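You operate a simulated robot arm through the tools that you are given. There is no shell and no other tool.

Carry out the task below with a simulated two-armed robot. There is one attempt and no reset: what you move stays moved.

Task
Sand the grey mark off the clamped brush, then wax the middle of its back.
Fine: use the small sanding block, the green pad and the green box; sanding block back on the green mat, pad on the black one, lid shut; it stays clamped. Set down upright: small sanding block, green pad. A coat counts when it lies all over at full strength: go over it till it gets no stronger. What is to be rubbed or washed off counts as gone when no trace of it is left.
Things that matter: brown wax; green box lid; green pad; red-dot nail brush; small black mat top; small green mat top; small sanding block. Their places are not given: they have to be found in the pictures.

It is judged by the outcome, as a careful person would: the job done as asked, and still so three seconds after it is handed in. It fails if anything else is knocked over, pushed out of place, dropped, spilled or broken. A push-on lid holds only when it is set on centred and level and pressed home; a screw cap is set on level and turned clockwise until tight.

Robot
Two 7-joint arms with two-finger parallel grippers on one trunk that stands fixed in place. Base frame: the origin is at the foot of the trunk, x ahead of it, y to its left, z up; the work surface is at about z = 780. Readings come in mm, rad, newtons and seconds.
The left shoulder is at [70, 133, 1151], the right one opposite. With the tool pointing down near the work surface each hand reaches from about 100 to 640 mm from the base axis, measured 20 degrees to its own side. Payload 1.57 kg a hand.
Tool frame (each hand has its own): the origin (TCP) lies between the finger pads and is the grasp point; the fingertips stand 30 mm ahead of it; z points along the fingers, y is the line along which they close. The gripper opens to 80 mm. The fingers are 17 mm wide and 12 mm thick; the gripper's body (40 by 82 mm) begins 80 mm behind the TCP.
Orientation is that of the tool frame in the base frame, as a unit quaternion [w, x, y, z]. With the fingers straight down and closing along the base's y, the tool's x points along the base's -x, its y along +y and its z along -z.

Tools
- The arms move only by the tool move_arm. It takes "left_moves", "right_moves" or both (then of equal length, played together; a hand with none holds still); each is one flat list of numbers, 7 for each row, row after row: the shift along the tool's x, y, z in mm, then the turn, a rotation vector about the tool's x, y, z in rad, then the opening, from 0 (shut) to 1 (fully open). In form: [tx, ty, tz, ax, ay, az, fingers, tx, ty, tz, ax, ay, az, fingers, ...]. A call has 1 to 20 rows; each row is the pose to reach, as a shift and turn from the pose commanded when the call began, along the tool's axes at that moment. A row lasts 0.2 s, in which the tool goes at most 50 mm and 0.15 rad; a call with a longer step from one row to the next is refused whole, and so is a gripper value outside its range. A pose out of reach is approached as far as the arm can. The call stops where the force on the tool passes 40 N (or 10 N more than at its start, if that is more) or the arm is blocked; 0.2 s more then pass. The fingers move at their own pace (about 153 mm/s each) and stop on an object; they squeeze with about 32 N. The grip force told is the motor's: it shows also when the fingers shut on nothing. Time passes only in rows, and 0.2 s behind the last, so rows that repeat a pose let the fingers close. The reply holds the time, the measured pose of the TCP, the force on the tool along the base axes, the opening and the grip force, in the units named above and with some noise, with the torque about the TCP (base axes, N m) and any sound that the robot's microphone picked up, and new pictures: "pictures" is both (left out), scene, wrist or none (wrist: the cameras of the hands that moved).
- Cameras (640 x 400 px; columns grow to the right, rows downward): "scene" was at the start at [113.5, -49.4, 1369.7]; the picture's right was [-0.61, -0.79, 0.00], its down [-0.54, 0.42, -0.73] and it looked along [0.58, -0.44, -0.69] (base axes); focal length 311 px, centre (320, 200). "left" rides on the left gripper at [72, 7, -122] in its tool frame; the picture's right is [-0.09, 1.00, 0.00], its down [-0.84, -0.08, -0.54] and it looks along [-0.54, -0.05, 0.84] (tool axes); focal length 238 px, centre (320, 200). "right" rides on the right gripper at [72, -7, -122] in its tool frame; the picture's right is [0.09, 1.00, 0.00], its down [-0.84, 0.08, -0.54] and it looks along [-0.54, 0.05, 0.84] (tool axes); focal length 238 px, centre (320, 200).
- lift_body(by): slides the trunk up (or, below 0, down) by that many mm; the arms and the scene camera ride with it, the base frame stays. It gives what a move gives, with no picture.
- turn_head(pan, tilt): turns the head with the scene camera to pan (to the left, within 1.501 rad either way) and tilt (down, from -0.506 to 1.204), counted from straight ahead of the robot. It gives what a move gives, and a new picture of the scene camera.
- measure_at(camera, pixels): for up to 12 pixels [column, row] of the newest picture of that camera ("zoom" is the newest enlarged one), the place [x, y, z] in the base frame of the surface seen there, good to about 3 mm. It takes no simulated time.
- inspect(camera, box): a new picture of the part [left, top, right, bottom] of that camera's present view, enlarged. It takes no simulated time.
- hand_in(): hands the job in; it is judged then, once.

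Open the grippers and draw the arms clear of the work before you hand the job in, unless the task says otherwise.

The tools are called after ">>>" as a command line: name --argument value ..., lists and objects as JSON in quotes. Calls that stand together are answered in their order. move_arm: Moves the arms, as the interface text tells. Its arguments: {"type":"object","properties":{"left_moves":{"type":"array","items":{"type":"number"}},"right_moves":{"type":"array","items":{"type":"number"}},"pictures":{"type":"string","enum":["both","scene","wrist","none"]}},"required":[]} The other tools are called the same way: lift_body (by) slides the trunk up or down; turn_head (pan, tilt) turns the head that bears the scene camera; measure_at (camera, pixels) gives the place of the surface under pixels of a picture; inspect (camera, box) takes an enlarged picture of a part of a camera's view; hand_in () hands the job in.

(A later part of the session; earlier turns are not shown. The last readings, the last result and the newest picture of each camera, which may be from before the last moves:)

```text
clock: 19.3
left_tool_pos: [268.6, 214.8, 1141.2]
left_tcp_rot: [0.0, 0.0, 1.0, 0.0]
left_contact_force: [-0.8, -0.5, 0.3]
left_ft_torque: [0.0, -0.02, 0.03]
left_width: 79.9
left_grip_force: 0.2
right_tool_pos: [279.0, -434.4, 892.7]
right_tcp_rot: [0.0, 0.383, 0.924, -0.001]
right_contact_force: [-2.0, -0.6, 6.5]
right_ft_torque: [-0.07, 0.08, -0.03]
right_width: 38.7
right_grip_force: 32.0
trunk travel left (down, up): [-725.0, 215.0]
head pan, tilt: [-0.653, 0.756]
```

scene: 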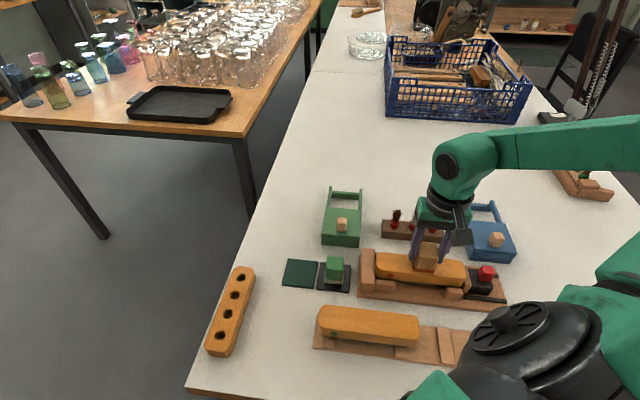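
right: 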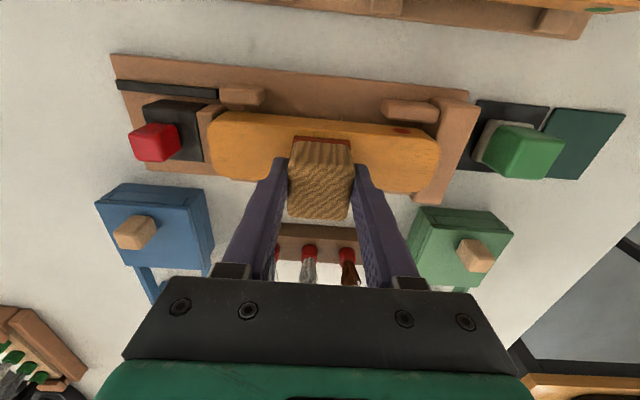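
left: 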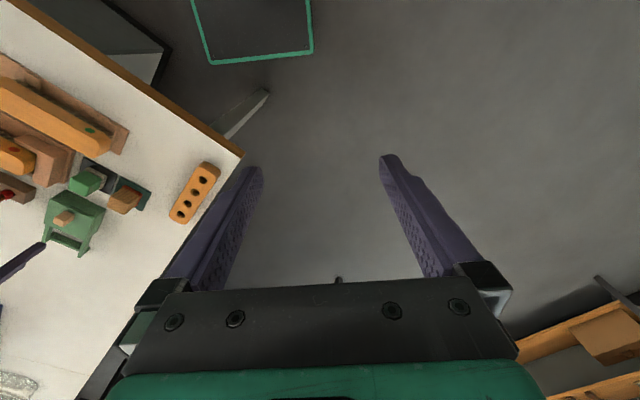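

Contact is still light (6.5 N). I press 1 mm deeper and repeat sweeps on all three tracks.

>>> move_arm --right_moves '[0, 0, 1, 0, 0, 0, 0.1, 0, 15, 1, 0, 0, 0, 0.1, 0, 30, 1, 0, 0, 0, 0.1, 0, 45, 1, 0, 0, 0, 0.1, -7, 45, 1, 0, 0, 0, 0.1, -7, 30, 1, 0, 0, 0, 0.1, -7, 15, 1, 0, 0, 0, 0.1, -7, 0, 1, 0, 0, 0, 0.1, -7, -15, 1, 0, 0, 0, 0.1, -7, -30, 1, 0, 0, 0, 0.1, 0, -33, 1, 0, 0, 0, 0.1, 7, -30, 1, 0, 0, 0, 0.1, 7, -15, 1, 0, 0, 0, 0.1, 7, 0, 1, 0, 0, 0, 0.1, 7, 15, 1, 0, 0, 0, 0.1, 7, 30, 1, 0, 0, 0, 0.1, 7, 45, 1, 0, 0, 0, 0.1, 0, 45, 1, 0, 0, 0, 0.1, 0, 30, 1, 0, 0, 0, 0.1, 0, 15, 1, 0, 0, 0, 0.1]' --pictures "none"

>>> move_arm --right_moves '[0, -15, 0, 0, 0, 0, 0.1, 0, -30, 0, 0, 0, 0, 0.1, 0, -45, 0, 0, 0, 0, 0.1, 0, -30, 0, 0, 0, 0, 0.1, 0, -15, 0, 0, 0, 0, 0.1, 0, 0, -5, 0, 0, 0, 0.1, 0, 0, -30, 0, 0, 0, 0.1, 0, 40, -40, 0, 0, 0, 0.1, 0, 85, -45, 0, 0, 0, 0.1, 0, 130, -45, 0, 0, 0, 0.1]' --pictures "both"

>>> inspect --camera "scene" --box '[360, 220, 480, 310]'

>>> inspect --camera "right" --box '[60, 60, 340, 240]'

```text
clock: 23.5
left_tool_pos: [269.4, 214.7, 1142.0]
left_tcp_rot: [0.0, 0.0, 1.0, -0.001]
left_contact_force: [0.5, -0.3, -0.2]
left_ft_torque: [-0.03, -0.01, -0.01]
left_width: 80.0
left_grip_force: 0.0
right_tool_pos: [290.7, -423.5, 891.7]
right_tcp_rot: [0.001, 0.382, 0.924, -0.001]
right_contact_force: [4.0, 4.2, 12.7]
right_ft_torque: [0.22, -0.2, 0.0]
right_width: 38.7
right_grip_force: 32.5
trunk travel left (down, up): [-725.0, 215.0]
head pan, tilt: [-0.653, 0.756]
```

```text
clock: 25.7
left_tool_pos: [270.7, 213.6, 1142.1]
left_tcp_rot: [0.0, -0.001, 1.0, 0.001]
left_contact_force: [0.5, 0.2, 0.7]
left_ft_torque: [-0.02, 0.01, 0.02]
left_width: 80.3
left_grip_force: 0.2
right_tool_pos: [384.2, -337.0, 938.2]
right_tcp_rot: [0.0, 0.384, 0.923, -0.002]
right_contact_force: [0.7, 0.3, -1.0]
right_ft_torque: [0.02, 0.02, -0.01]
right_width: 38.8
right_grip_force: 31.9
trunk travel left (down, up): [-725.0, 215.0]
head pan, tilt: [-0.653, 0.756]
```

scene: 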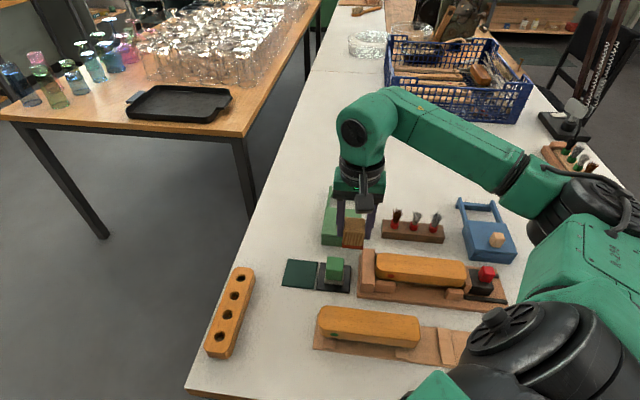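
right: 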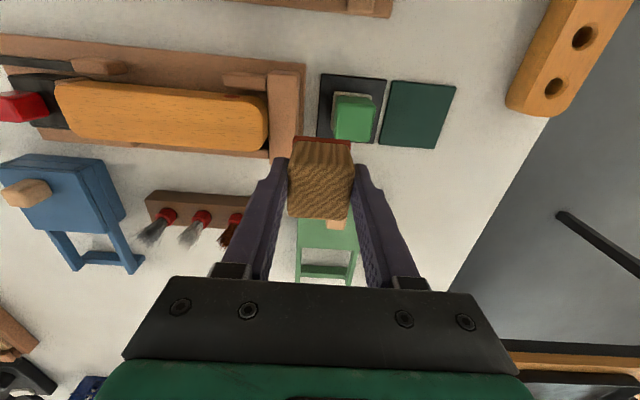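

```text
4.44 times, centred on (420, 265) of scene
```

zoom: 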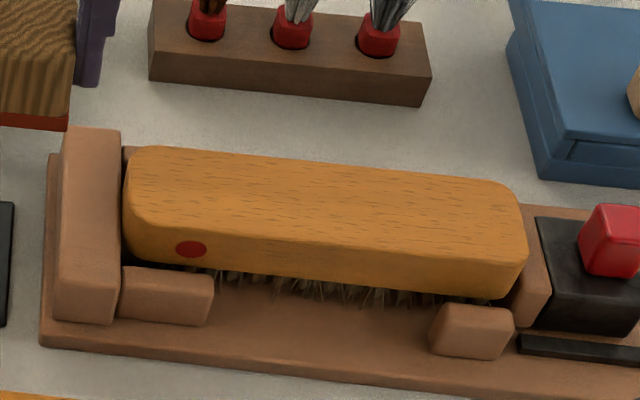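

```text
2.22 times, centred on (200, 150) of right
```

zoom: 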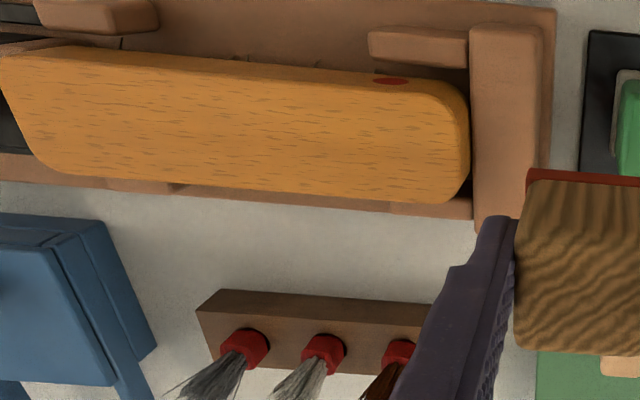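

The grey seems gone; I zoom tighter on the brush middle to verify no faint trace, and measure the empty green mat corners (382–456, 80–150).

>>> inspect --camera "scene" --box '[385, 250, 455, 292]'

>>> inspect --camera "right" --box '[310, 65, 470, 160]'

>>> measure_at --camera "right" --pixels '[[396, 83], [453, 88], [434, 147], [383, 141], [415, 112], [324, 77], [383, 82], [377, 142], [321, 135]]'

```text
9.14 times, centred on (420, 271) of scene
```

zoom: 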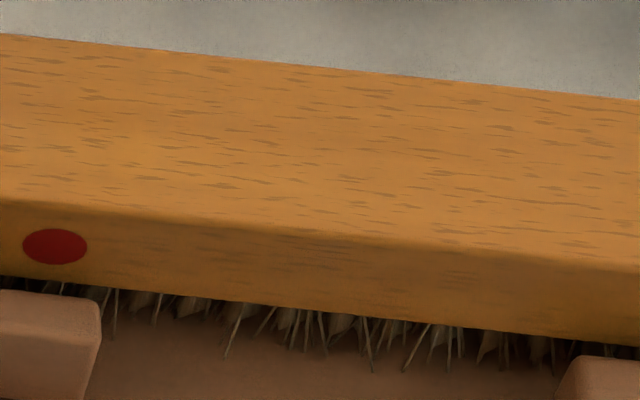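

```text
4.00 times, centred on (390, 112) of right
```

zoom: 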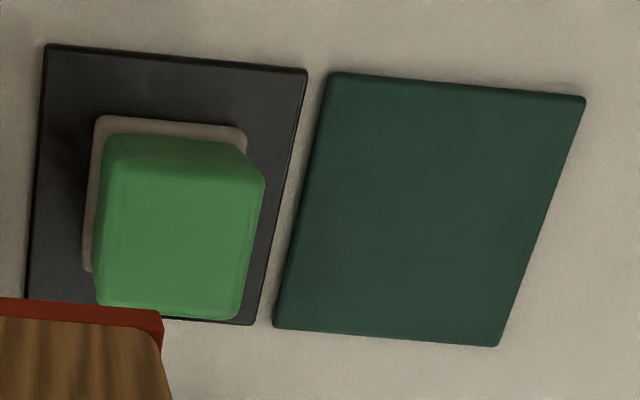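

```text
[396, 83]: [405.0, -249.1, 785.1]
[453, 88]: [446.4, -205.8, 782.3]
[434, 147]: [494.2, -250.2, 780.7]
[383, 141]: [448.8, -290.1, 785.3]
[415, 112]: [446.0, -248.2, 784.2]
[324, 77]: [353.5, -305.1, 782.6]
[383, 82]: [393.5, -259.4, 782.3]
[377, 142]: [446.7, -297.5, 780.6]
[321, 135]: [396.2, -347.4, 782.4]
```

No trace of grey is left. Now I carry the block back over the green mat centre (449,−249) and look before lowering.

>>> move_arm --right_moves '[5, 36, 0, 0, 0, 0, 0.1, 10, 72, 0, 0, 0, 0, 0.1, 15, 107.6, 0, 0, 0, 0, 0.1, 15, 107.6, 40, 0, 0, 0, 0.1, 15, 107.6, 80, 0, 0, 0, 0.1, 15, 107.6, 95, 0, 0, 0, 0.1]' --pictures "both"

>>> inspect --camera "scene" --box '[260, 220, 380, 310]'

>>> inspect --camera "right" --box '[220, 60, 420, 240]'

```text
clock: 27.1
left_tool_pos: [269.5, 214.8, 1143.0]
left_tcp_rot: [0.0, 0.0, 1.0, 0.0]
left_contact_force: [-0.1, 0.3, -0.7]
left_ft_torque: [-0.01, 0.0, 0.01]
left_width: 79.7
left_grip_force: 0.0
right_tool_pos: [446.7, -246.3, 842.1]
right_tcp_rot: [0.0, 0.382, 0.924, -0.001]
right_contact_force: [0.4, -0.4, 0.3]
right_ft_torque: [0.03, 0.02, 0.02]
right_width: 38.7
right_grip_force: 31.7
trunk travel left (down, up): [-725.0, 215.0]
head pan, tilt: [-0.653, 0.756]
```

scene: 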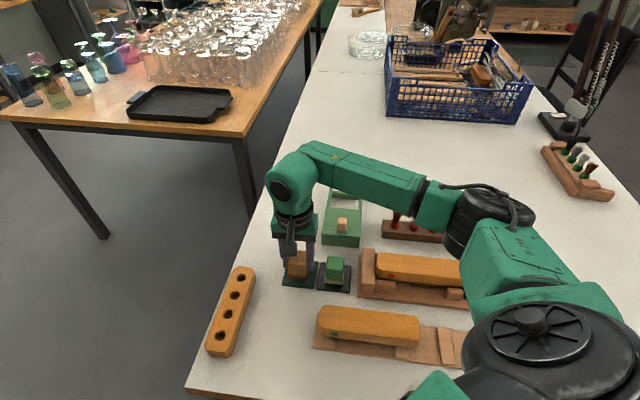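
right: 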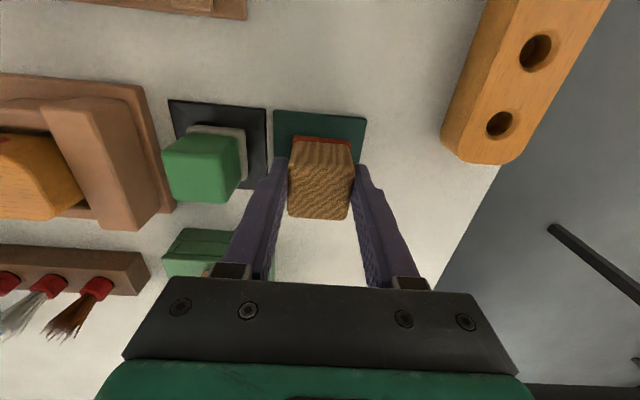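

```text
4.44 times, centred on (320, 265) of scene
```

zoom: 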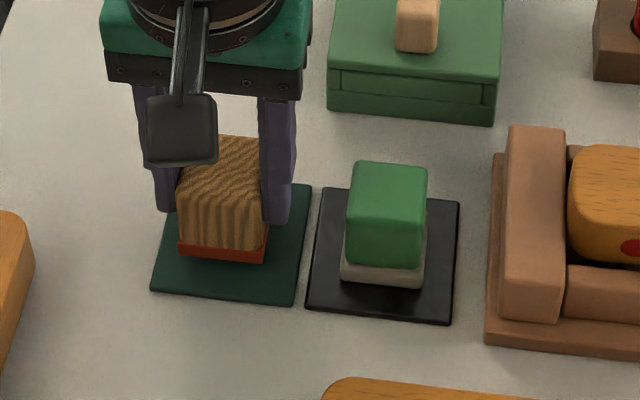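

```text
2.22 times, centred on (320, 150) of right
```

zoom: 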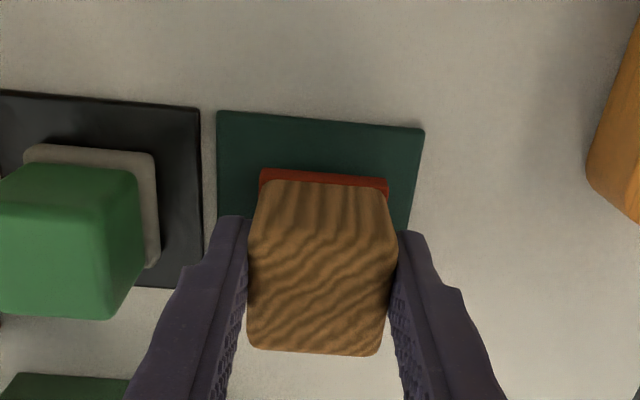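

The block is about 10 mm above the mat, slightly towards the near side; I shift 4 mm away (tool −x) and lower in small steps until contact.

>>> move_arm --right_moves '[-4, 0, 3, 0, 0, 0, 0.1, -4, 0, 6, 0, 0, 0, 0.1, -4, 0, 8, 0, 0, 0, 0.1, -4, 0, 9, 0, 0, 0, 0.1]' --pictures "none"

>>> inspect --camera "scene" --box '[260, 220, 380, 310]'

```text
clock: 28.1
left_tool_pos: [269.6, 214.3, 1141.9]
left_tcp_rot: [0.001, 0.0, 1.0, 0.0]
left_contact_force: [0.6, -0.4, 0.1]
left_ft_torque: [-0.03, -0.02, 0.01]
left_width: 80.1
left_grip_force: 0.0
right_tool_pos: [450.0, -248.6, 832.5]
right_tcp_rot: [0.0, 0.383, 0.924, 0.0]
right_contact_force: [-1.2, -0.3, -0.3]
right_ft_torque: [0.01, -0.03, -0.02]
right_width: 39.0
right_grip_force: 31.9
trunk travel left (down, up): [-725.0, 215.0]
head pan, tilt: [-0.653, 0.756]
```

```text
4.44 times, centred on (320, 265) of scene
```

zoom: 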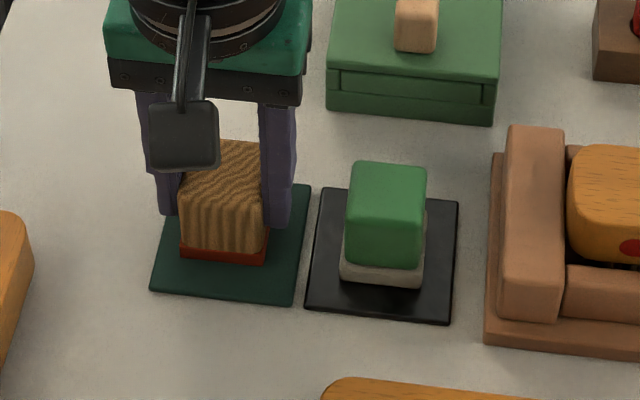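

Placement over the mat looks good; lower up to 2 mm more to touch.

>>> move_arm --right_moves '[0, 0, 1, 0, 0, 0, 0.1, 0, 0, 1.5, 0, 0, 0, 0.1]' --pictures "none"

```text
clock: 28.7
left_tool_pos: [268.1, 214.0, 1142.2]
left_tcp_rot: [0.0, 0.0, 1.0, 0.0]
left_contact_force: [0.6, -0.2, 0.2]
left_ft_torque: [0.0, 0.02, -0.03]
left_width: 80.3
left_grip_force: 0.1
right_tool_pos: [451.0, -248.8, 831.3]
right_tcp_rot: [0.002, 0.383, 0.924, 0.0]
right_contact_force: [0.4, -1.5, 10.2]
right_ft_torque: [-0.12, -0.06, -0.02]
right_width: 38.9
right_grip_force: 31.9
trunk travel left (down, up): [-725.0, 215.0]
head pan, tilt: [-0.653, 0.756]
```

The block rests on the mat (10 N). I release to 60 mm and rise 80 mm straight up.

>>> move_arm --right_moves '[0, 0, -1, 0, 0, 0, 0.55, 0, 0, -1, 0, 0, 0, 0.74, 0, 0, -1, 0, 0, 0, 0.74, 0, 0, -20, 0, 0, 0, 0.74, 0, 0, -50, 0, 0, 0, 0.74, 0, 0, -90, 0, 0, 0, 0.74]' --pictures "both"

>>> inspect --camera "scene" --box '[260, 180, 420, 300]'

```text
clock: 30.1
left_tool_pos: [268.7, 214.2, 1141.7]
left_tcp_rot: [0.001, -0.001, 1.0, 0.0]
left_contact_force: [-0.9, 0.1, 0.5]
left_ft_torque: [0.0, 0.04, 0.0]
left_width: 79.9
left_grip_force: 0.0
right_tool_pos: [448.3, -250.7, 920.1]
right_tcp_rot: [-0.001, 0.383, 0.924, 0.0]
right_contact_force: [-0.3, 0.5, 0.3]
right_ft_torque: [-0.01, -0.04, -0.02]
right_width: 59.2
right_grip_force: 0.1
trunk travel left (down, up): [-725.0, 215.0]
head pan, tilt: [-0.653, 0.756]
```

scene: 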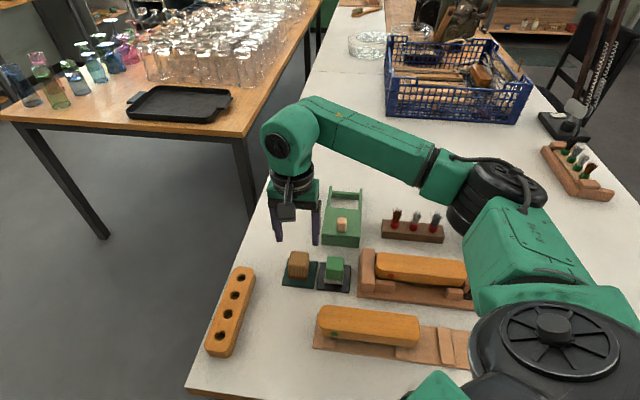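
right: 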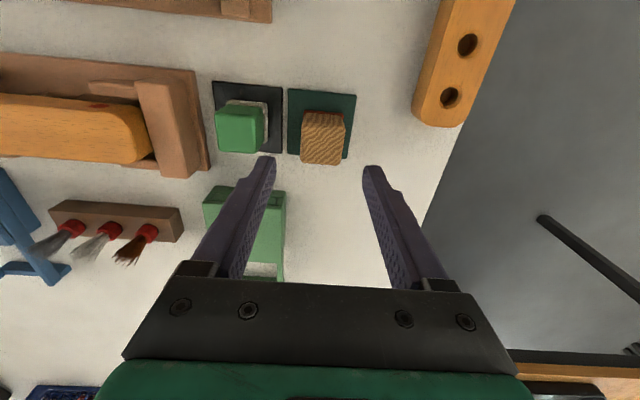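

```text
3.33 times, centred on (340, 240) of scene
```

zoom: 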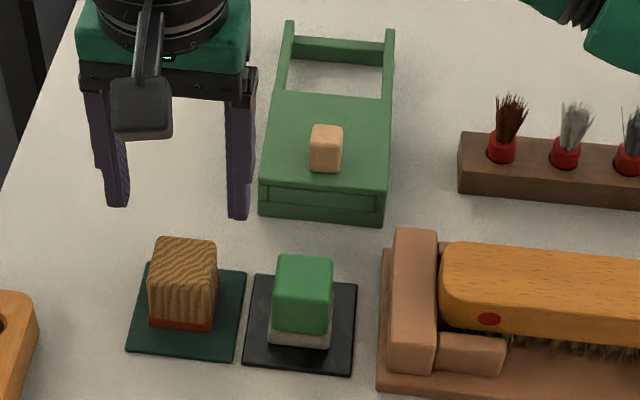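

Block stands upright on the green mat. Now I move above the box knob (461,−377) to study the lid.

>>> move_arm --right_moves '[-25, -20, -10, 0, 0, 0, 0.74, -55, -45, -15, 0, 0, 0, 0.74, -80, -65, -15, 0, 0, 0, 0.74, -98, -80, -15, 0, 0, 0, 0.74]' --pictures "wrist"

>>> inspect --camera "right" --box '[240, 80, 400, 240]'

>>> inspect --camera "scene" --box '[300, 170, 400, 260]'

```text
clock: 31.1
left_tool_pos: [268.5, 213.2, 1142.4]
left_tcp_rot: [0.0, 0.0, 1.0, 0.0]
left_contact_force: [0.7, 0.2, -0.4]
left_ft_torque: [0.02, 0.03, -0.01]
left_width: 80.3
left_grip_force: 0.1
right_tool_pos: [464.0, -377.5, 935.2]
right_tcp_rot: [0.0, 0.383, 0.924, -0.001]
right_contact_force: [1.0, -0.8, 0.1]
right_ft_torque: [0.0, -0.03, 0.0]
right_width: 59.3
right_grip_force: 0.0
trunk travel left (down, up): [-725.0, 215.0]
head pan, tilt: [-0.653, 0.756]
```

right: 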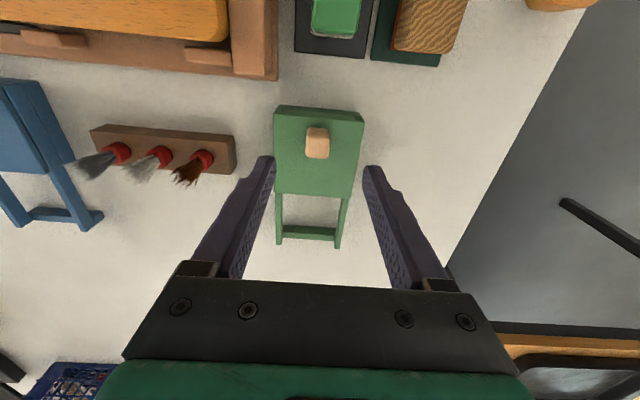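

```text
2.50 times, centred on (320, 160) of right
```

zoom: 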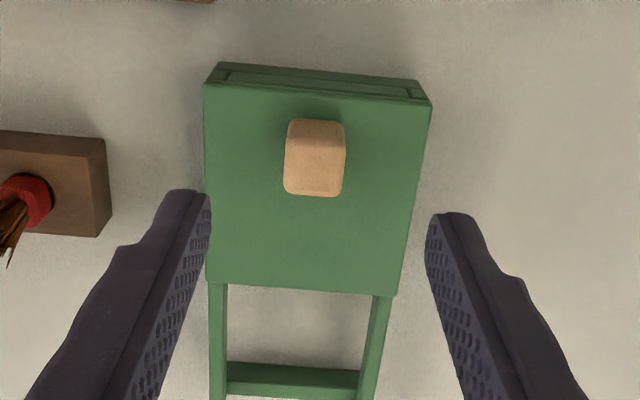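

```text
4.44 times, centred on (350, 215) of scene
```

zoom: 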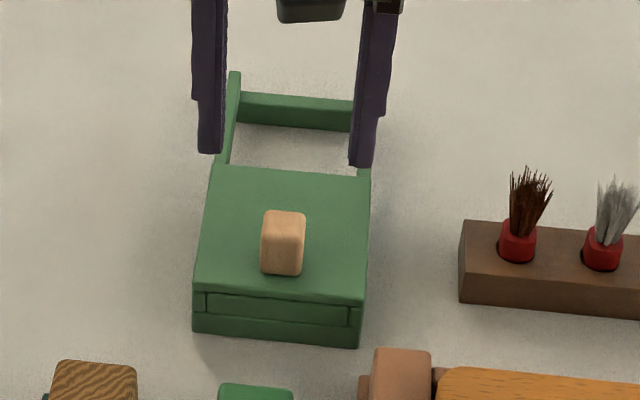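

The lid is a plate with a front-set wooden knob and rails behind — a sliding lid. I measure the knob and lid edges.

>>> inspect --camera "right" --box '[260, 90, 380, 260]'

>>> measure_at --camera "right" --pixels '[[309, 133], [327, 134], [326, 155], [309, 154], [318, 145], [276, 118], [362, 124], [352, 196], [276, 190], [310, 232], [279, 240], [340, 244]]'

```text
2.35 times, centred on (320, 175) of right
```

zoom: 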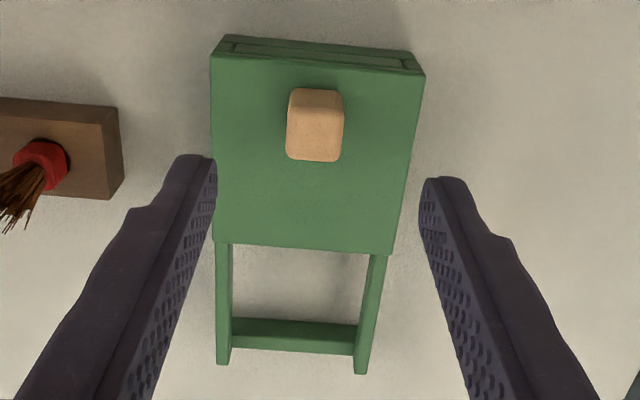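

```text
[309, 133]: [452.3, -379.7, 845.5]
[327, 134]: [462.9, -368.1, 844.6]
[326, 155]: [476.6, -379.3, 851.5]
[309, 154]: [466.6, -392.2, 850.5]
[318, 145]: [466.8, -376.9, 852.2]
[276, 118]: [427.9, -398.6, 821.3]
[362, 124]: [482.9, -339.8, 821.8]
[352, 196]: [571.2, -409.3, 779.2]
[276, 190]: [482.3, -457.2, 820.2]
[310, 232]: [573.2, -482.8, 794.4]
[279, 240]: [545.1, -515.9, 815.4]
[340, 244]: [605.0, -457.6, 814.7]
```

Knob centre ≈(465,−380), top z≈852, lid top ≈822–824. I narrow to ~42 mm and descend to TCP z≈860 so fingertips stay ~6 mm above the lid.

>>> move_arm --right_moves '[-2, -1, 20, 0, 0, 0, 0.53, -2, -1, 45, 0, 0, 0, 0.53, -2, -1, 65, 0, 0, 0, 0.53, -2, -1, 75, 0, 0, 0, 0.53]' --pictures "both"

>>> inspect --camera "scene" --box '[300, 170, 400, 260]'

>>> inspect --camera "right" --box '[220, 100, 420, 240]'

```text
clock: 32.1
left_tool_pos: [270.5, 212.7, 1142.0]
left_tcp_rot: [0.0, 0.0, 1.0, 0.0]
left_contact_force: [-0.2, 0.3, -0.9]
left_ft_torque: [0.0, 0.01, -0.02]
left_width: 80.0
left_grip_force: 0.1
right_tool_pos: [465.8, -377.6, 858.2]
right_tcp_rot: [-0.001, 0.382, 0.924, 0.0]
right_contact_force: [0.2, -0.2, 0.1]
right_ft_torque: [0.01, -0.01, 0.02]
right_width: 42.2
right_grip_force: 0.1
trunk travel left (down, up): [-725.0, 215.0]
head pan, tilt: [-0.653, 0.756]
```

scene: 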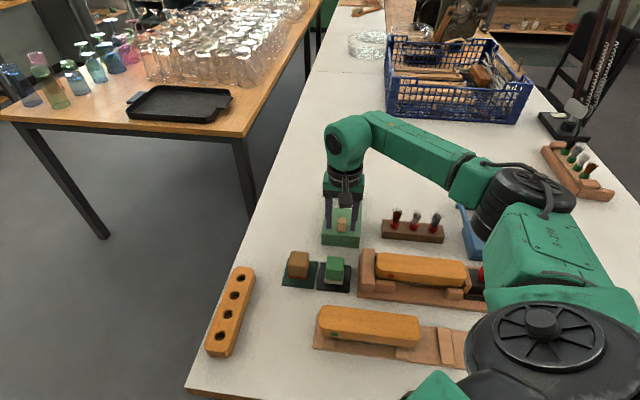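
right: 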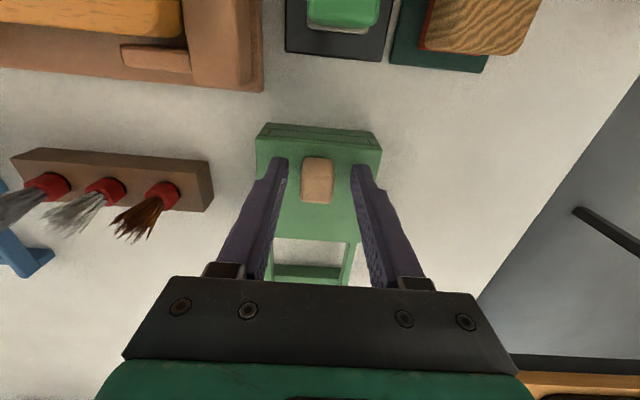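

```text
4.44 times, centred on (350, 215) of scene
```

zoom: 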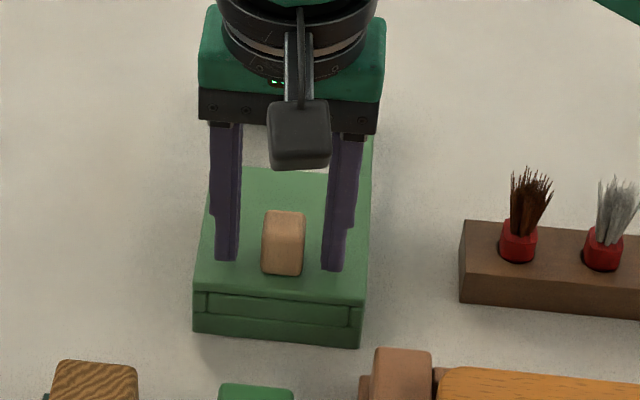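

```text
2.86 times, centred on (320, 170) of right
```

zoom: 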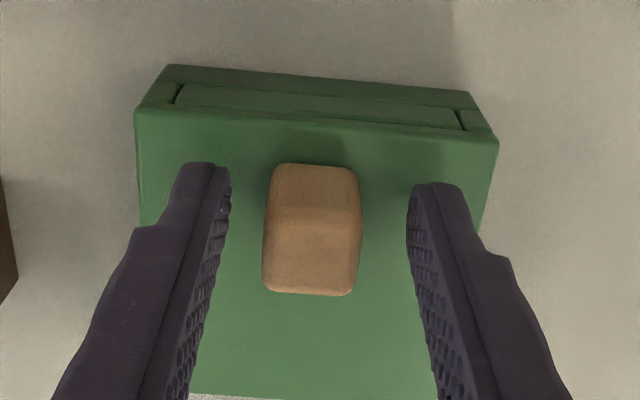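

The fingers straddle the knob, which is ~1 mm towards −y of centre. I correct and close on it.

>>> move_arm --right_moves '[0, -1, 0, 0, 0, 0, 0.4, 0, -1, 0, 0, 0, 0, 0.3, 0, -1, 0, 0, 0, 0, 0.2, 0, -1, 0, 0, 0, 0, 0.1, 0, -1, 0, 0, 0, 0, 0.05, 0, -1, 0, 0, 0, 0, 0.05]' --pictures "wrist"

```text
clock: 33.5
left_tool_pos: [269.4, 213.0, 1143.0]
left_tcp_rot: [0.0, 0.0, 1.0, 0.0]
left_contact_force: [-0.2, 0.4, -0.3]
left_ft_torque: [-0.01, 0.02, -0.04]
left_width: 80.0
left_grip_force: 0.1
right_tool_pos: [463.3, -379.0, 858.8]
right_tcp_rot: [-0.002, 0.382, 0.924, 0.0]
right_contact_force: [-2.9, -2.6, -1.1]
right_ft_torque: [-0.11, -0.02, -0.04]
right_width: 21.7
right_grip_force: 34.9
trunk travel left (down, up): [-725.0, 215.0]
head pan, tilt: [-0.653, 0.756]
```

right: 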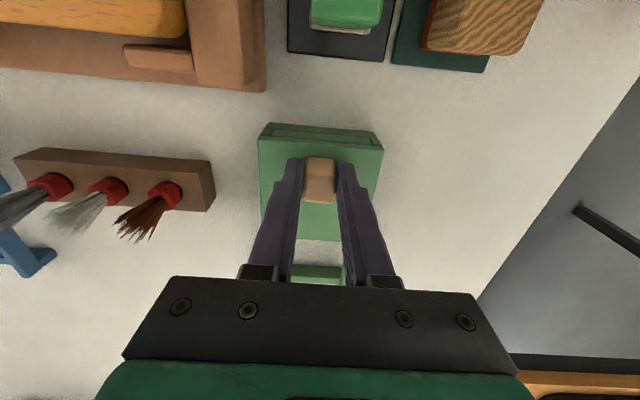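

Knob gripped (21.7 mm), with a small side force towards −u; I relieve it by 0.7 mm and slide 8 mm backward (tool −x).

>>> move_arm --right_moves '[0, -0.7, 0, 0, 0, 0, 0.05, -3, -0.7, 0, 0, 0, 0, 0.05, -6, -0.7, 0, 0, 0, 0, 0.05, -9, -0.7, 0, 0, 0, 0, 0.05]' --pictures "both"

>>> inspect --camera "scene" --box '[300, 170, 400, 260]'

```text
clock: 34.5
left_tool_pos: [268.8, 211.9, 1141.4]
left_tcp_rot: [0.0, 0.0, 1.0, 0.0]
left_contact_force: [0.1, 0.0, 0.2]
left_ft_torque: [-0.01, 0.0, -0.02]
left_width: 80.1
left_grip_force: 0.1
right_tool_pos: [470.0, -385.5, 859.5]
right_tcp_rot: [-0.001, 0.383, 0.924, 0.0]
right_contact_force: [-2.0, -1.3, -2.6]
right_ft_torque: [-0.03, -0.06, -0.05]
right_width: 21.4
right_grip_force: 34.2
trunk travel left (down, up): [-725.0, 215.0]
head pan, tilt: [-0.653, 0.756]
```

scene: 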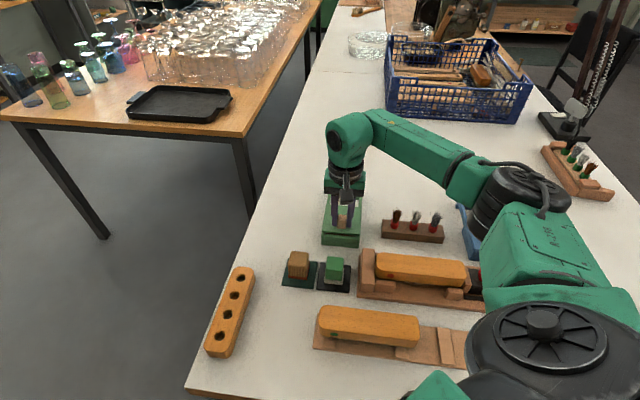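
right: 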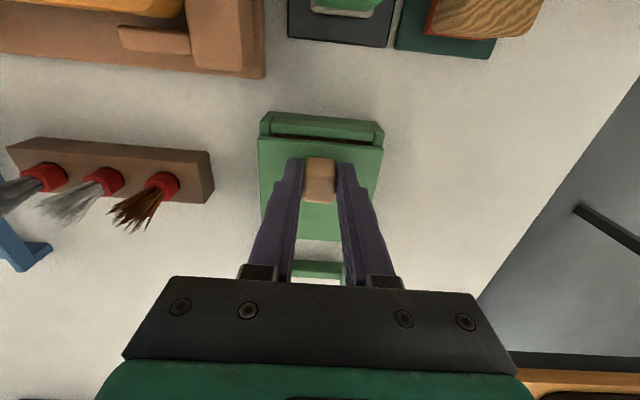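

```text
4.44 times, centred on (350, 215) of scene
```

zoom: 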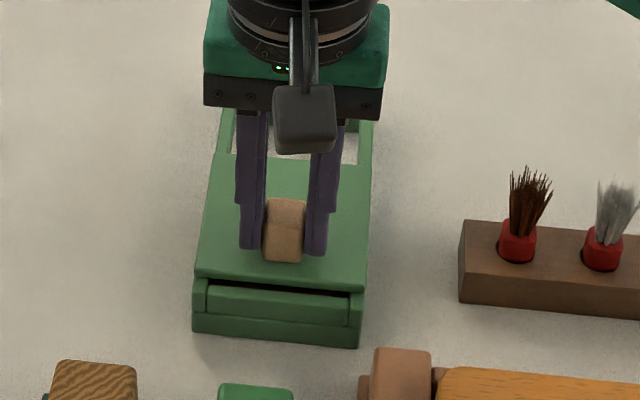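

The lid slides back while the box stays put. I continue sliding 55 mm in small steps.

>>> move_arm --right_moves '[-7, 0, 0, 0, 0, 0, 0.05, -14, 0, 0, 0, 0, 0, 0.05, -21, 0, 0, 0, 0, 0, 0.05, -28, 0, 0, 0, 0, 0, 0.05, -35, 0, 0, 0, 0, 0, 0.05, -42, 0, 0, 0, 0, 0, 0.05, -49, 0, 0, 0, 0, 0, 0.05, -55, 0, 0, 0, 0, 0, 0.05]' --pictures "both"

>>> inspect --camera "scene" --box '[300, 150, 400, 260]'

>>> inspect --camera "right" --box '[220, 20, 420, 220]'

```text
clock: 36.3
left_tool_pos: [268.2, 213.3, 1142.3]
left_tcp_rot: [0.0, 0.001, 1.0, 0.0]
left_contact_force: [-0.5, -0.5, 0.2]
left_ft_torque: [0.0, 0.0, 0.01]
left_width: 80.0
left_grip_force: 0.1
right_tool_pos: [509.4, -425.1, 860.4]
right_tcp_rot: [-0.001, 0.384, 0.923, 0.001]
right_contact_force: [-0.4, -1.4, 0.5]
right_ft_torque: [0.48, 0.52, -0.03]
right_width: 21.3
right_grip_force: 34.4
trunk travel left (down, up): [-725.0, 215.0]
head pan, tilt: [-0.653, 0.756]
```

scene: 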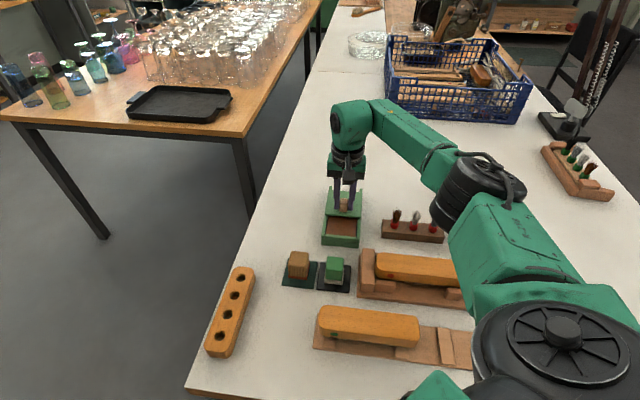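
right: 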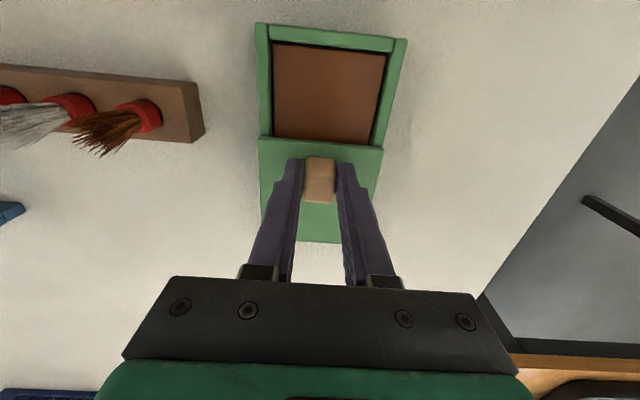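

```text
3.64 times, centred on (350, 205) of scene
```

zoom: 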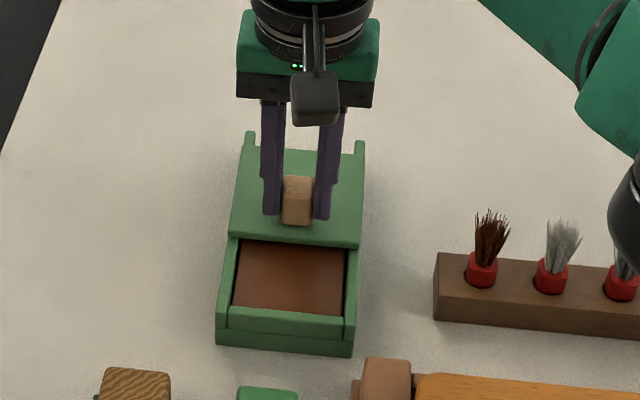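

```text
2.00 times, centred on (320, 120) of right
```

zoom: 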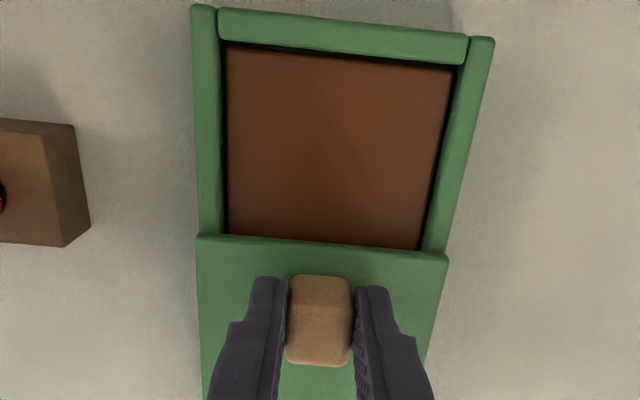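

The brown wax is exposed. I measure the wax surface and opening to see if more sliding is needed.

>>> measure_at --camera "right" --pixels '[[280, 50], [378, 58], [368, 138], [280, 130], [328, 95], [265, 35], [400, 48], [330, 36], [264, 100], [390, 105], [320, 145], [350, 230]]'

```text
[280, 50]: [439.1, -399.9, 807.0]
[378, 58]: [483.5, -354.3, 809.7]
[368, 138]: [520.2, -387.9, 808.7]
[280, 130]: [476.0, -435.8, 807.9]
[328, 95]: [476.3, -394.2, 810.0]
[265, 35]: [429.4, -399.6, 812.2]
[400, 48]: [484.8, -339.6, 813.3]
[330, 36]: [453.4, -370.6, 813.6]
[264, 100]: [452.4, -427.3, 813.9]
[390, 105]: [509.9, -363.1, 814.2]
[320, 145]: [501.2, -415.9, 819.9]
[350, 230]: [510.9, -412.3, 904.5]
```

Wax surface is at z≈808, exposed v 593–642. I slide the lid another 12 mm for margin.

>>> move_arm --right_moves '[-4, 0, 0, 0, 0, 0, 0.05, -8, 0, 0, 0, 0, 0, 0.05, -12, 0, 0, 0, 0, 0, 0.05]' --pictures "wrist"

>>> inspect --camera "scene" --box '[300, 150, 400, 260]'

```text
clock: 37.1
left_tool_pos: [269.8, 212.4, 1142.7]
left_tcp_rot: [0.0, 0.0, 1.0, 0.001]
left_contact_force: [-0.4, -0.1, 0.0]
left_ft_torque: [0.02, 0.0, -0.04]
left_width: 80.0
left_grip_force: 0.1
right_tool_pos: [517.2, -432.5, 858.5]
right_tcp_rot: [0.0, 0.382, 0.924, 0.0]
right_contact_force: [0.2, -0.3, -1.9]
right_ft_torque: [0.16, 0.17, -0.04]
right_width: 21.4
right_grip_force: 34.6
trunk travel left (down, up): [-725.0, 215.0]
head pan, tilt: [-0.653, 0.756]
```

right: 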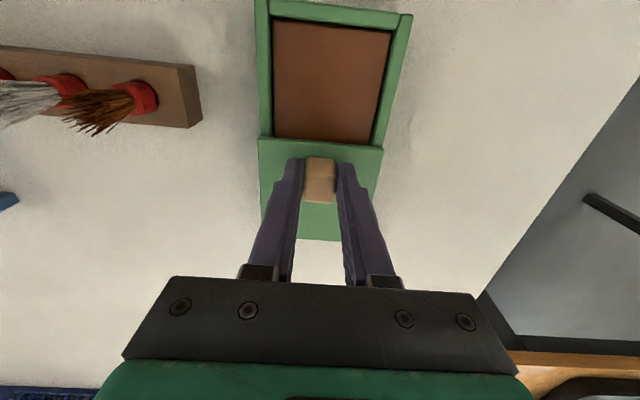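

```text
3.64 times, centred on (350, 205) of scene
```

zoom: 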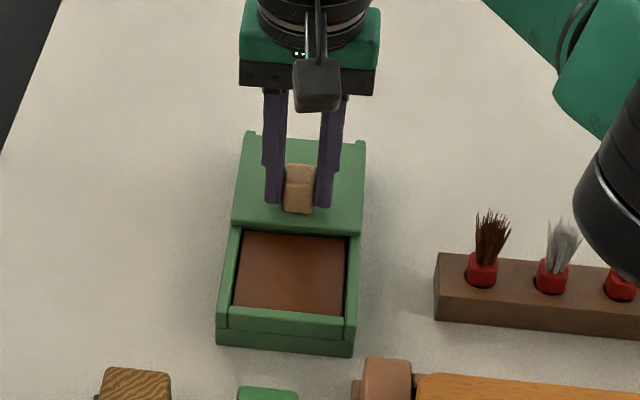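

The opening is ample. I release the knob, rise 80 mm, and travel to above the pad (396.5,−304.5).

>>> move_arm --right_moves '[0, 0, 0, 0, 0, 0, 0.25, 0, 0, 0, 0, 0, 0, 0.5, 0, 0, 0, 0, 0, 0, 0.5, 0, 0, -25, 0, 0, 0, 0.5, 0, 0, -60, 0, 0, 0, 0.5, 10, 0, -80, 0, 0, 0, 0.5, 55, 2, -80, 0, 0, 0, 0.75, 100, 3, -80, 0, 0, 0, 0.75, 140, 4, -80, 0, 0, 0, 0.75, 170, 5, -70, 0, 0, 0, 0.75, 175, 5, -60, 0, 0, 0, 0.75]' --pictures "both"

>>> inspect --camera "right" --box '[220, 60, 420, 220]'

>>> inspect --camera "scene" --box '[280, 170, 400, 300]'

```text
clock: 39.5
left_tool_pos: [269.4, 213.2, 1142.7]
left_tcp_rot: [0.0, -0.001, 1.0, 0.0]
left_contact_force: [-0.4, 0.3, 0.7]
left_ft_torque: [-0.05, -0.02, 0.0]
left_width: 80.0
left_grip_force: 0.1
right_tool_pos: [396.6, -305.1, 919.2]
right_tcp_rot: [-0.001, 0.384, 0.924, -0.001]
right_contact_force: [-0.1, -0.3, -0.5]
right_ft_torque: [0.02, 0.01, 0.0]
right_width: 60.3
right_grip_force: 0.1
trunk travel left (down, up): [-725.0, 215.0]
head pan, tilt: [-0.653, 0.756]
```

scene: 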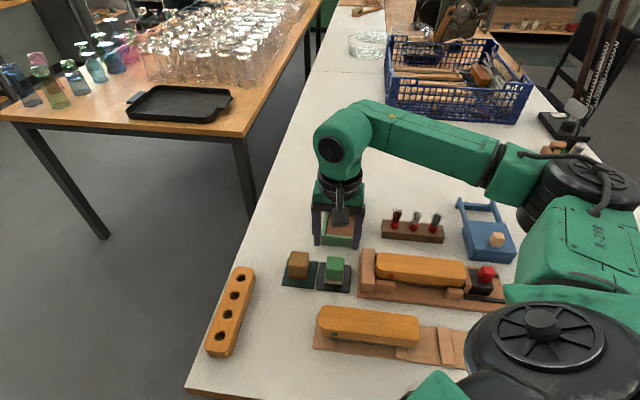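
right: 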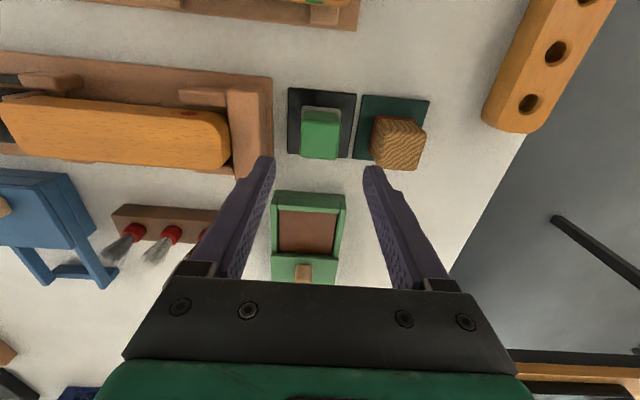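

```text
2.50 times, centred on (320, 140) of right
```

zoom: 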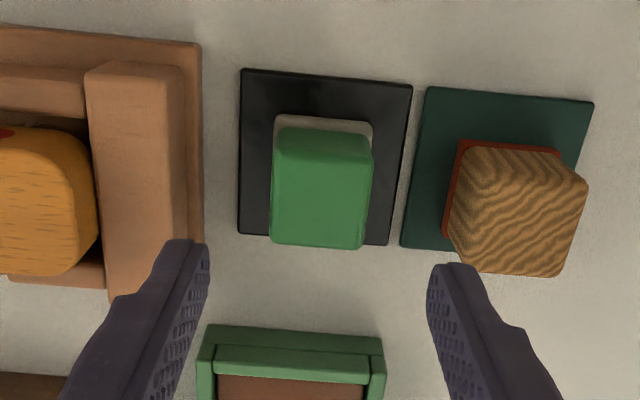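

```text
3.08 times, centred on (340, 235) of scene
```

zoom: 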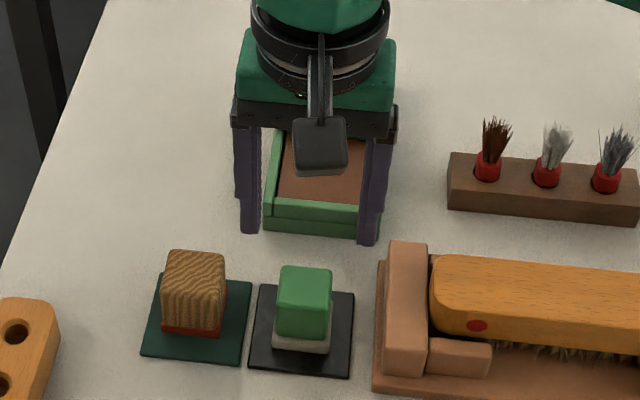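

I measure the pad's handle top and felt edges before descending.

>>> measure_at --camera "right" --pixels '[[305, 115], [337, 118], [335, 155], [304, 154], [320, 135], [307, 108], [335, 110], [302, 130], [360, 180]]'

```text
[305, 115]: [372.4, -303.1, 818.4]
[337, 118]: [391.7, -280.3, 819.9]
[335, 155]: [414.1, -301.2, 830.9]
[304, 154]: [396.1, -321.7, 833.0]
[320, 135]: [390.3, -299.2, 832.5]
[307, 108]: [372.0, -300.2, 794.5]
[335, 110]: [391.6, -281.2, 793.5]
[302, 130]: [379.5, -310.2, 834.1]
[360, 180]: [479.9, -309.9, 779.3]
```

Pad handle centre is u≈65, v≈492; I shift +3 in tool x, set 53 mm opening and descend to z≈833.

>>> move_arm --right_moves '[3, 0, 20, 0, 0, 0, 0.66, 3, 0, 45, 0, 0, 0, 0.66, 3, 0, 65, 0, 0, 0, 0.66, 3, 0, 80, 0, 0, 0, 0.66, 3, 0, 85, 0, 0, 0, 0.66]' --pictures "wrist"

>>> inspect --camera "scene" --box '[280, 210, 400, 300]'

>>> inspect --camera "right" --box '[220, 80, 420, 240]'

```text
clock: 40.7
left_tool_pos: [269.5, 214.0, 1141.4]
left_tcp_rot: [0.0, -0.001, 1.0, 0.0]
left_contact_force: [-0.1, 1.0, 0.1]
left_ft_torque: [-0.05, 0.0, 0.0]
left_width: 79.9
left_grip_force: 0.0
right_tool_pos: [393.4, -303.2, 835.6]
right_tcp_rot: [-0.001, 0.382, 0.924, 0.0]
right_contact_force: [0.6, 0.4, 0.2]
right_ft_torque: [-0.02, 0.0, 0.02]
right_width: 52.8
right_grip_force: 0.0
trunk travel left (down, up): [-725.0, 215.0]
head pan, tilt: [-0.653, 0.756]
```

right: 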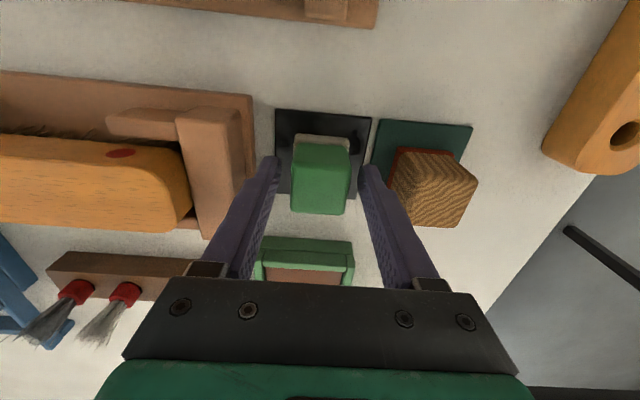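

```text
4.44 times, centred on (340, 255) of scene
```

zoom: 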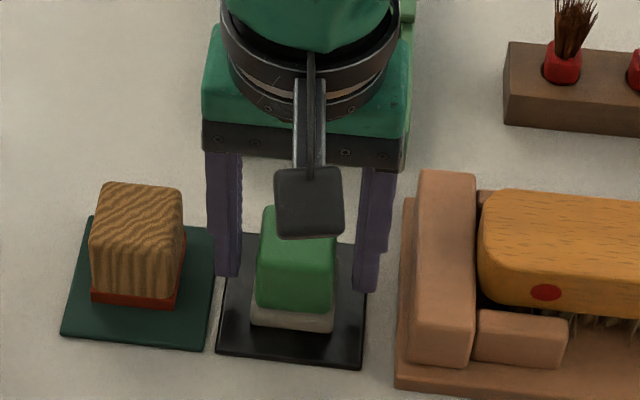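

```text
2.50 times, centred on (320, 160) of right
```

zoom: 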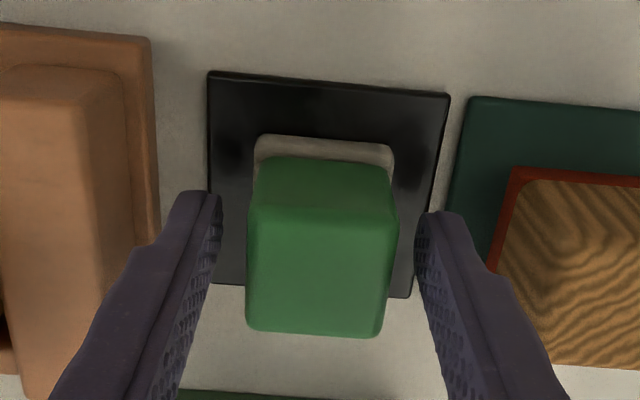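

Fingers straddle the handle evenly with tips above the felt. I lower 2 mm and close.

>>> move_arm --right_moves '[0, 0, 2, 0, 0, 0, 0.6, 0, 0, 2, 0, 0, 0, 0.45, 0, 0, 2, 0, 0, 0, 0.3, 0, 0, 2, 0, 0, 0, 0.15, 0, 0, 2, 0, 0, 0, 0.1, 0, 0, 2, 0, 0, 0, 0.1]' --pictures "wrist"

```text
clock: 42.1
left_tool_pos: [270.0, 214.3, 1141.3]
left_tcp_rot: [0.001, 0.0, 1.0, 0.001]
left_contact_force: [0.2, 0.4, 0.9]
left_ft_torque: [-0.01, 0.0, 0.0]
left_width: 79.9
left_grip_force: 0.0
right_tool_pos: [394.9, -301.8, 833.2]
right_tcp_rot: [0.0, 0.384, 0.923, -0.001]
right_contact_force: [0.0, -0.2, -1.0]
right_ft_torque: [-0.03, 0.0, -0.03]
right_width: 34.6
right_grip_force: 31.5
trunk travel left (down, up): [-725.0, 215.0]
head pan, tilt: [-0.653, 0.756]
```

right: 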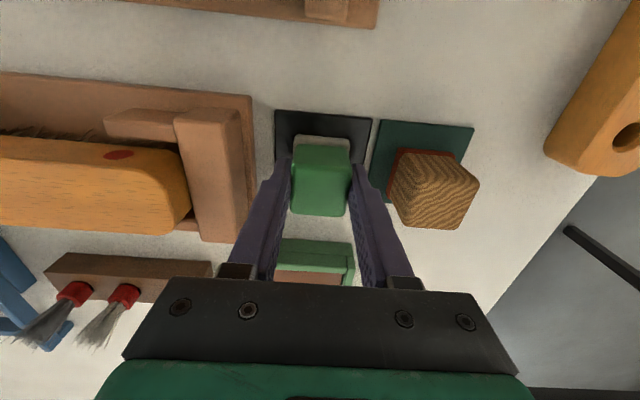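

Pad gripped at 34.6 mm. I lift 60 mm, carry it over the exposed wax (u≈59.5, v≈622), and lower to just above the surface.

>>> move_arm --right_moves '[0, 0, -20, 0, 0, 0, 0.1, 0, 0, -60, 0, 0, 0, 0.1, -40, -2, -60, 0, 0, 0, 0.1, -80, -4, -60, 0, 0, 0, 0.1, -115, -6, -60, 0, 0, 0, 0.1, -130, -6, -60, 0, 0, 0, 0.1, -130, -6, -45, 0, 0, 0, 0.1, -130, -6, -35, 0, 0, 0, 0.1]' --pictures "both"

>>> inspect --camera "scene" --box '[290, 160, 390, 260]'

>>> inspect --camera "right" --box '[220, 80, 420, 240]'

```text
clock: 43.9
left_tool_pos: [269.6, 214.1, 1141.9]
left_tcp_rot: [0.0, 0.0, 1.0, 0.0]
left_contact_force: [0.6, 0.0, -0.7]
left_ft_torque: [0.0, 0.02, 0.0]
left_width: 80.1
left_grip_force: 0.0
right_tool_pos: [481.8, -399.0, 867.7]
right_tcp_rot: [-0.001, 0.383, 0.924, -0.001]
right_contact_force: [-0.5, -0.4, 0.4]
right_ft_torque: [0.01, 0.02, 0.0]
right_width: 34.9
right_grip_force: 32.2
trunk travel left (down, up): [-725.0, 215.0]
head pan, tilt: [-0.653, 0.756]
```

scene: 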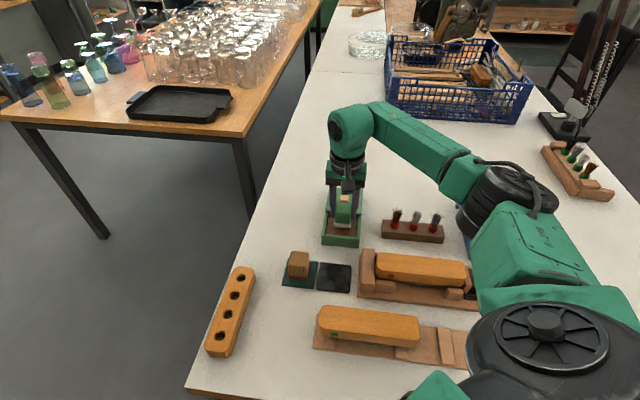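
right: 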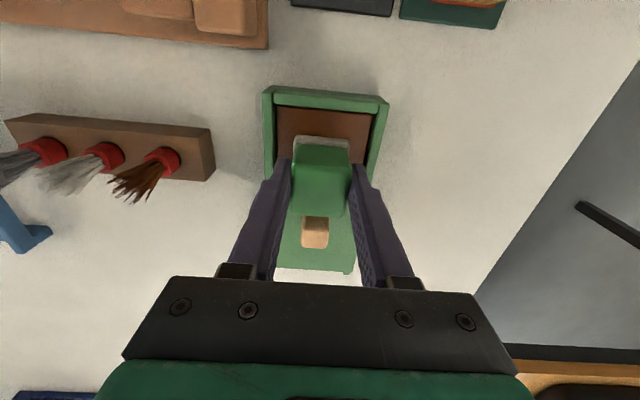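

```text
4.00 times, centred on (340, 210) of scene
```

zoom: 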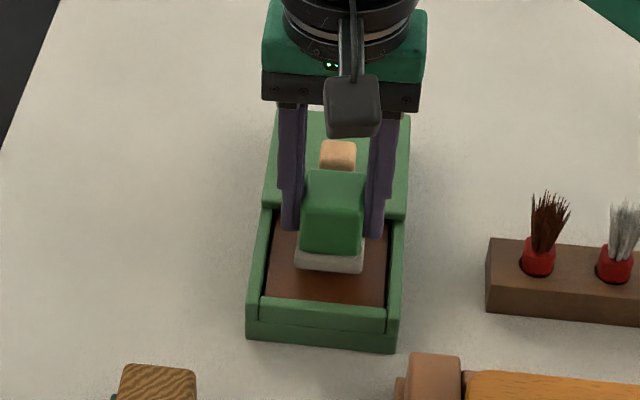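

```text
2.50 times, centred on (320, 160) of right
```

zoom: 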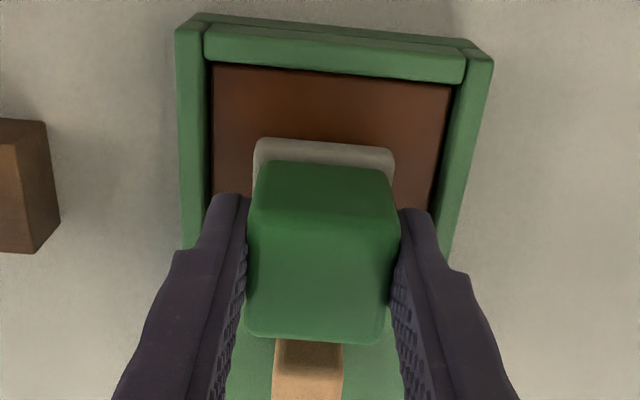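

The felt is over the wax with room; I shift 4 mm frontward and lower to contact in small steps.

>>> move_arm --right_moves '[4, 0, 3, 0, 0, 0, 0.1, 4, 0, 6, 0, 0, 0, 0.1, 4, 0, 8, 0, 0, 0, 0.1, 4, 0, 9, 0, 0, 0, 0.1, 4, 0, 10, 0, 0, 0, 0.1]' --pictures "none"

```text
clock: 45.1
left_tool_pos: [268.9, 213.3, 1142.1]
left_tcp_rot: [0.001, 0.0, 1.0, 0.0]
left_contact_force: [0.3, 0.5, 0.4]
left_ft_torque: [-0.01, 0.02, -0.03]
left_width: 80.0
left_grip_force: 0.0
right_tool_pos: [480.4, -396.4, 858.2]
right_tcp_rot: [0.0, 0.383, 0.924, 0.0]
right_contact_force: [0.4, -0.8, 2.4]
right_ft_torque: [0.0, 0.06, 0.01]
right_width: 34.9
right_grip_force: 31.8
trunk travel left (down, up): [-725.0, 215.0]
head pan, tilt: [-0.653, 0.756]
```

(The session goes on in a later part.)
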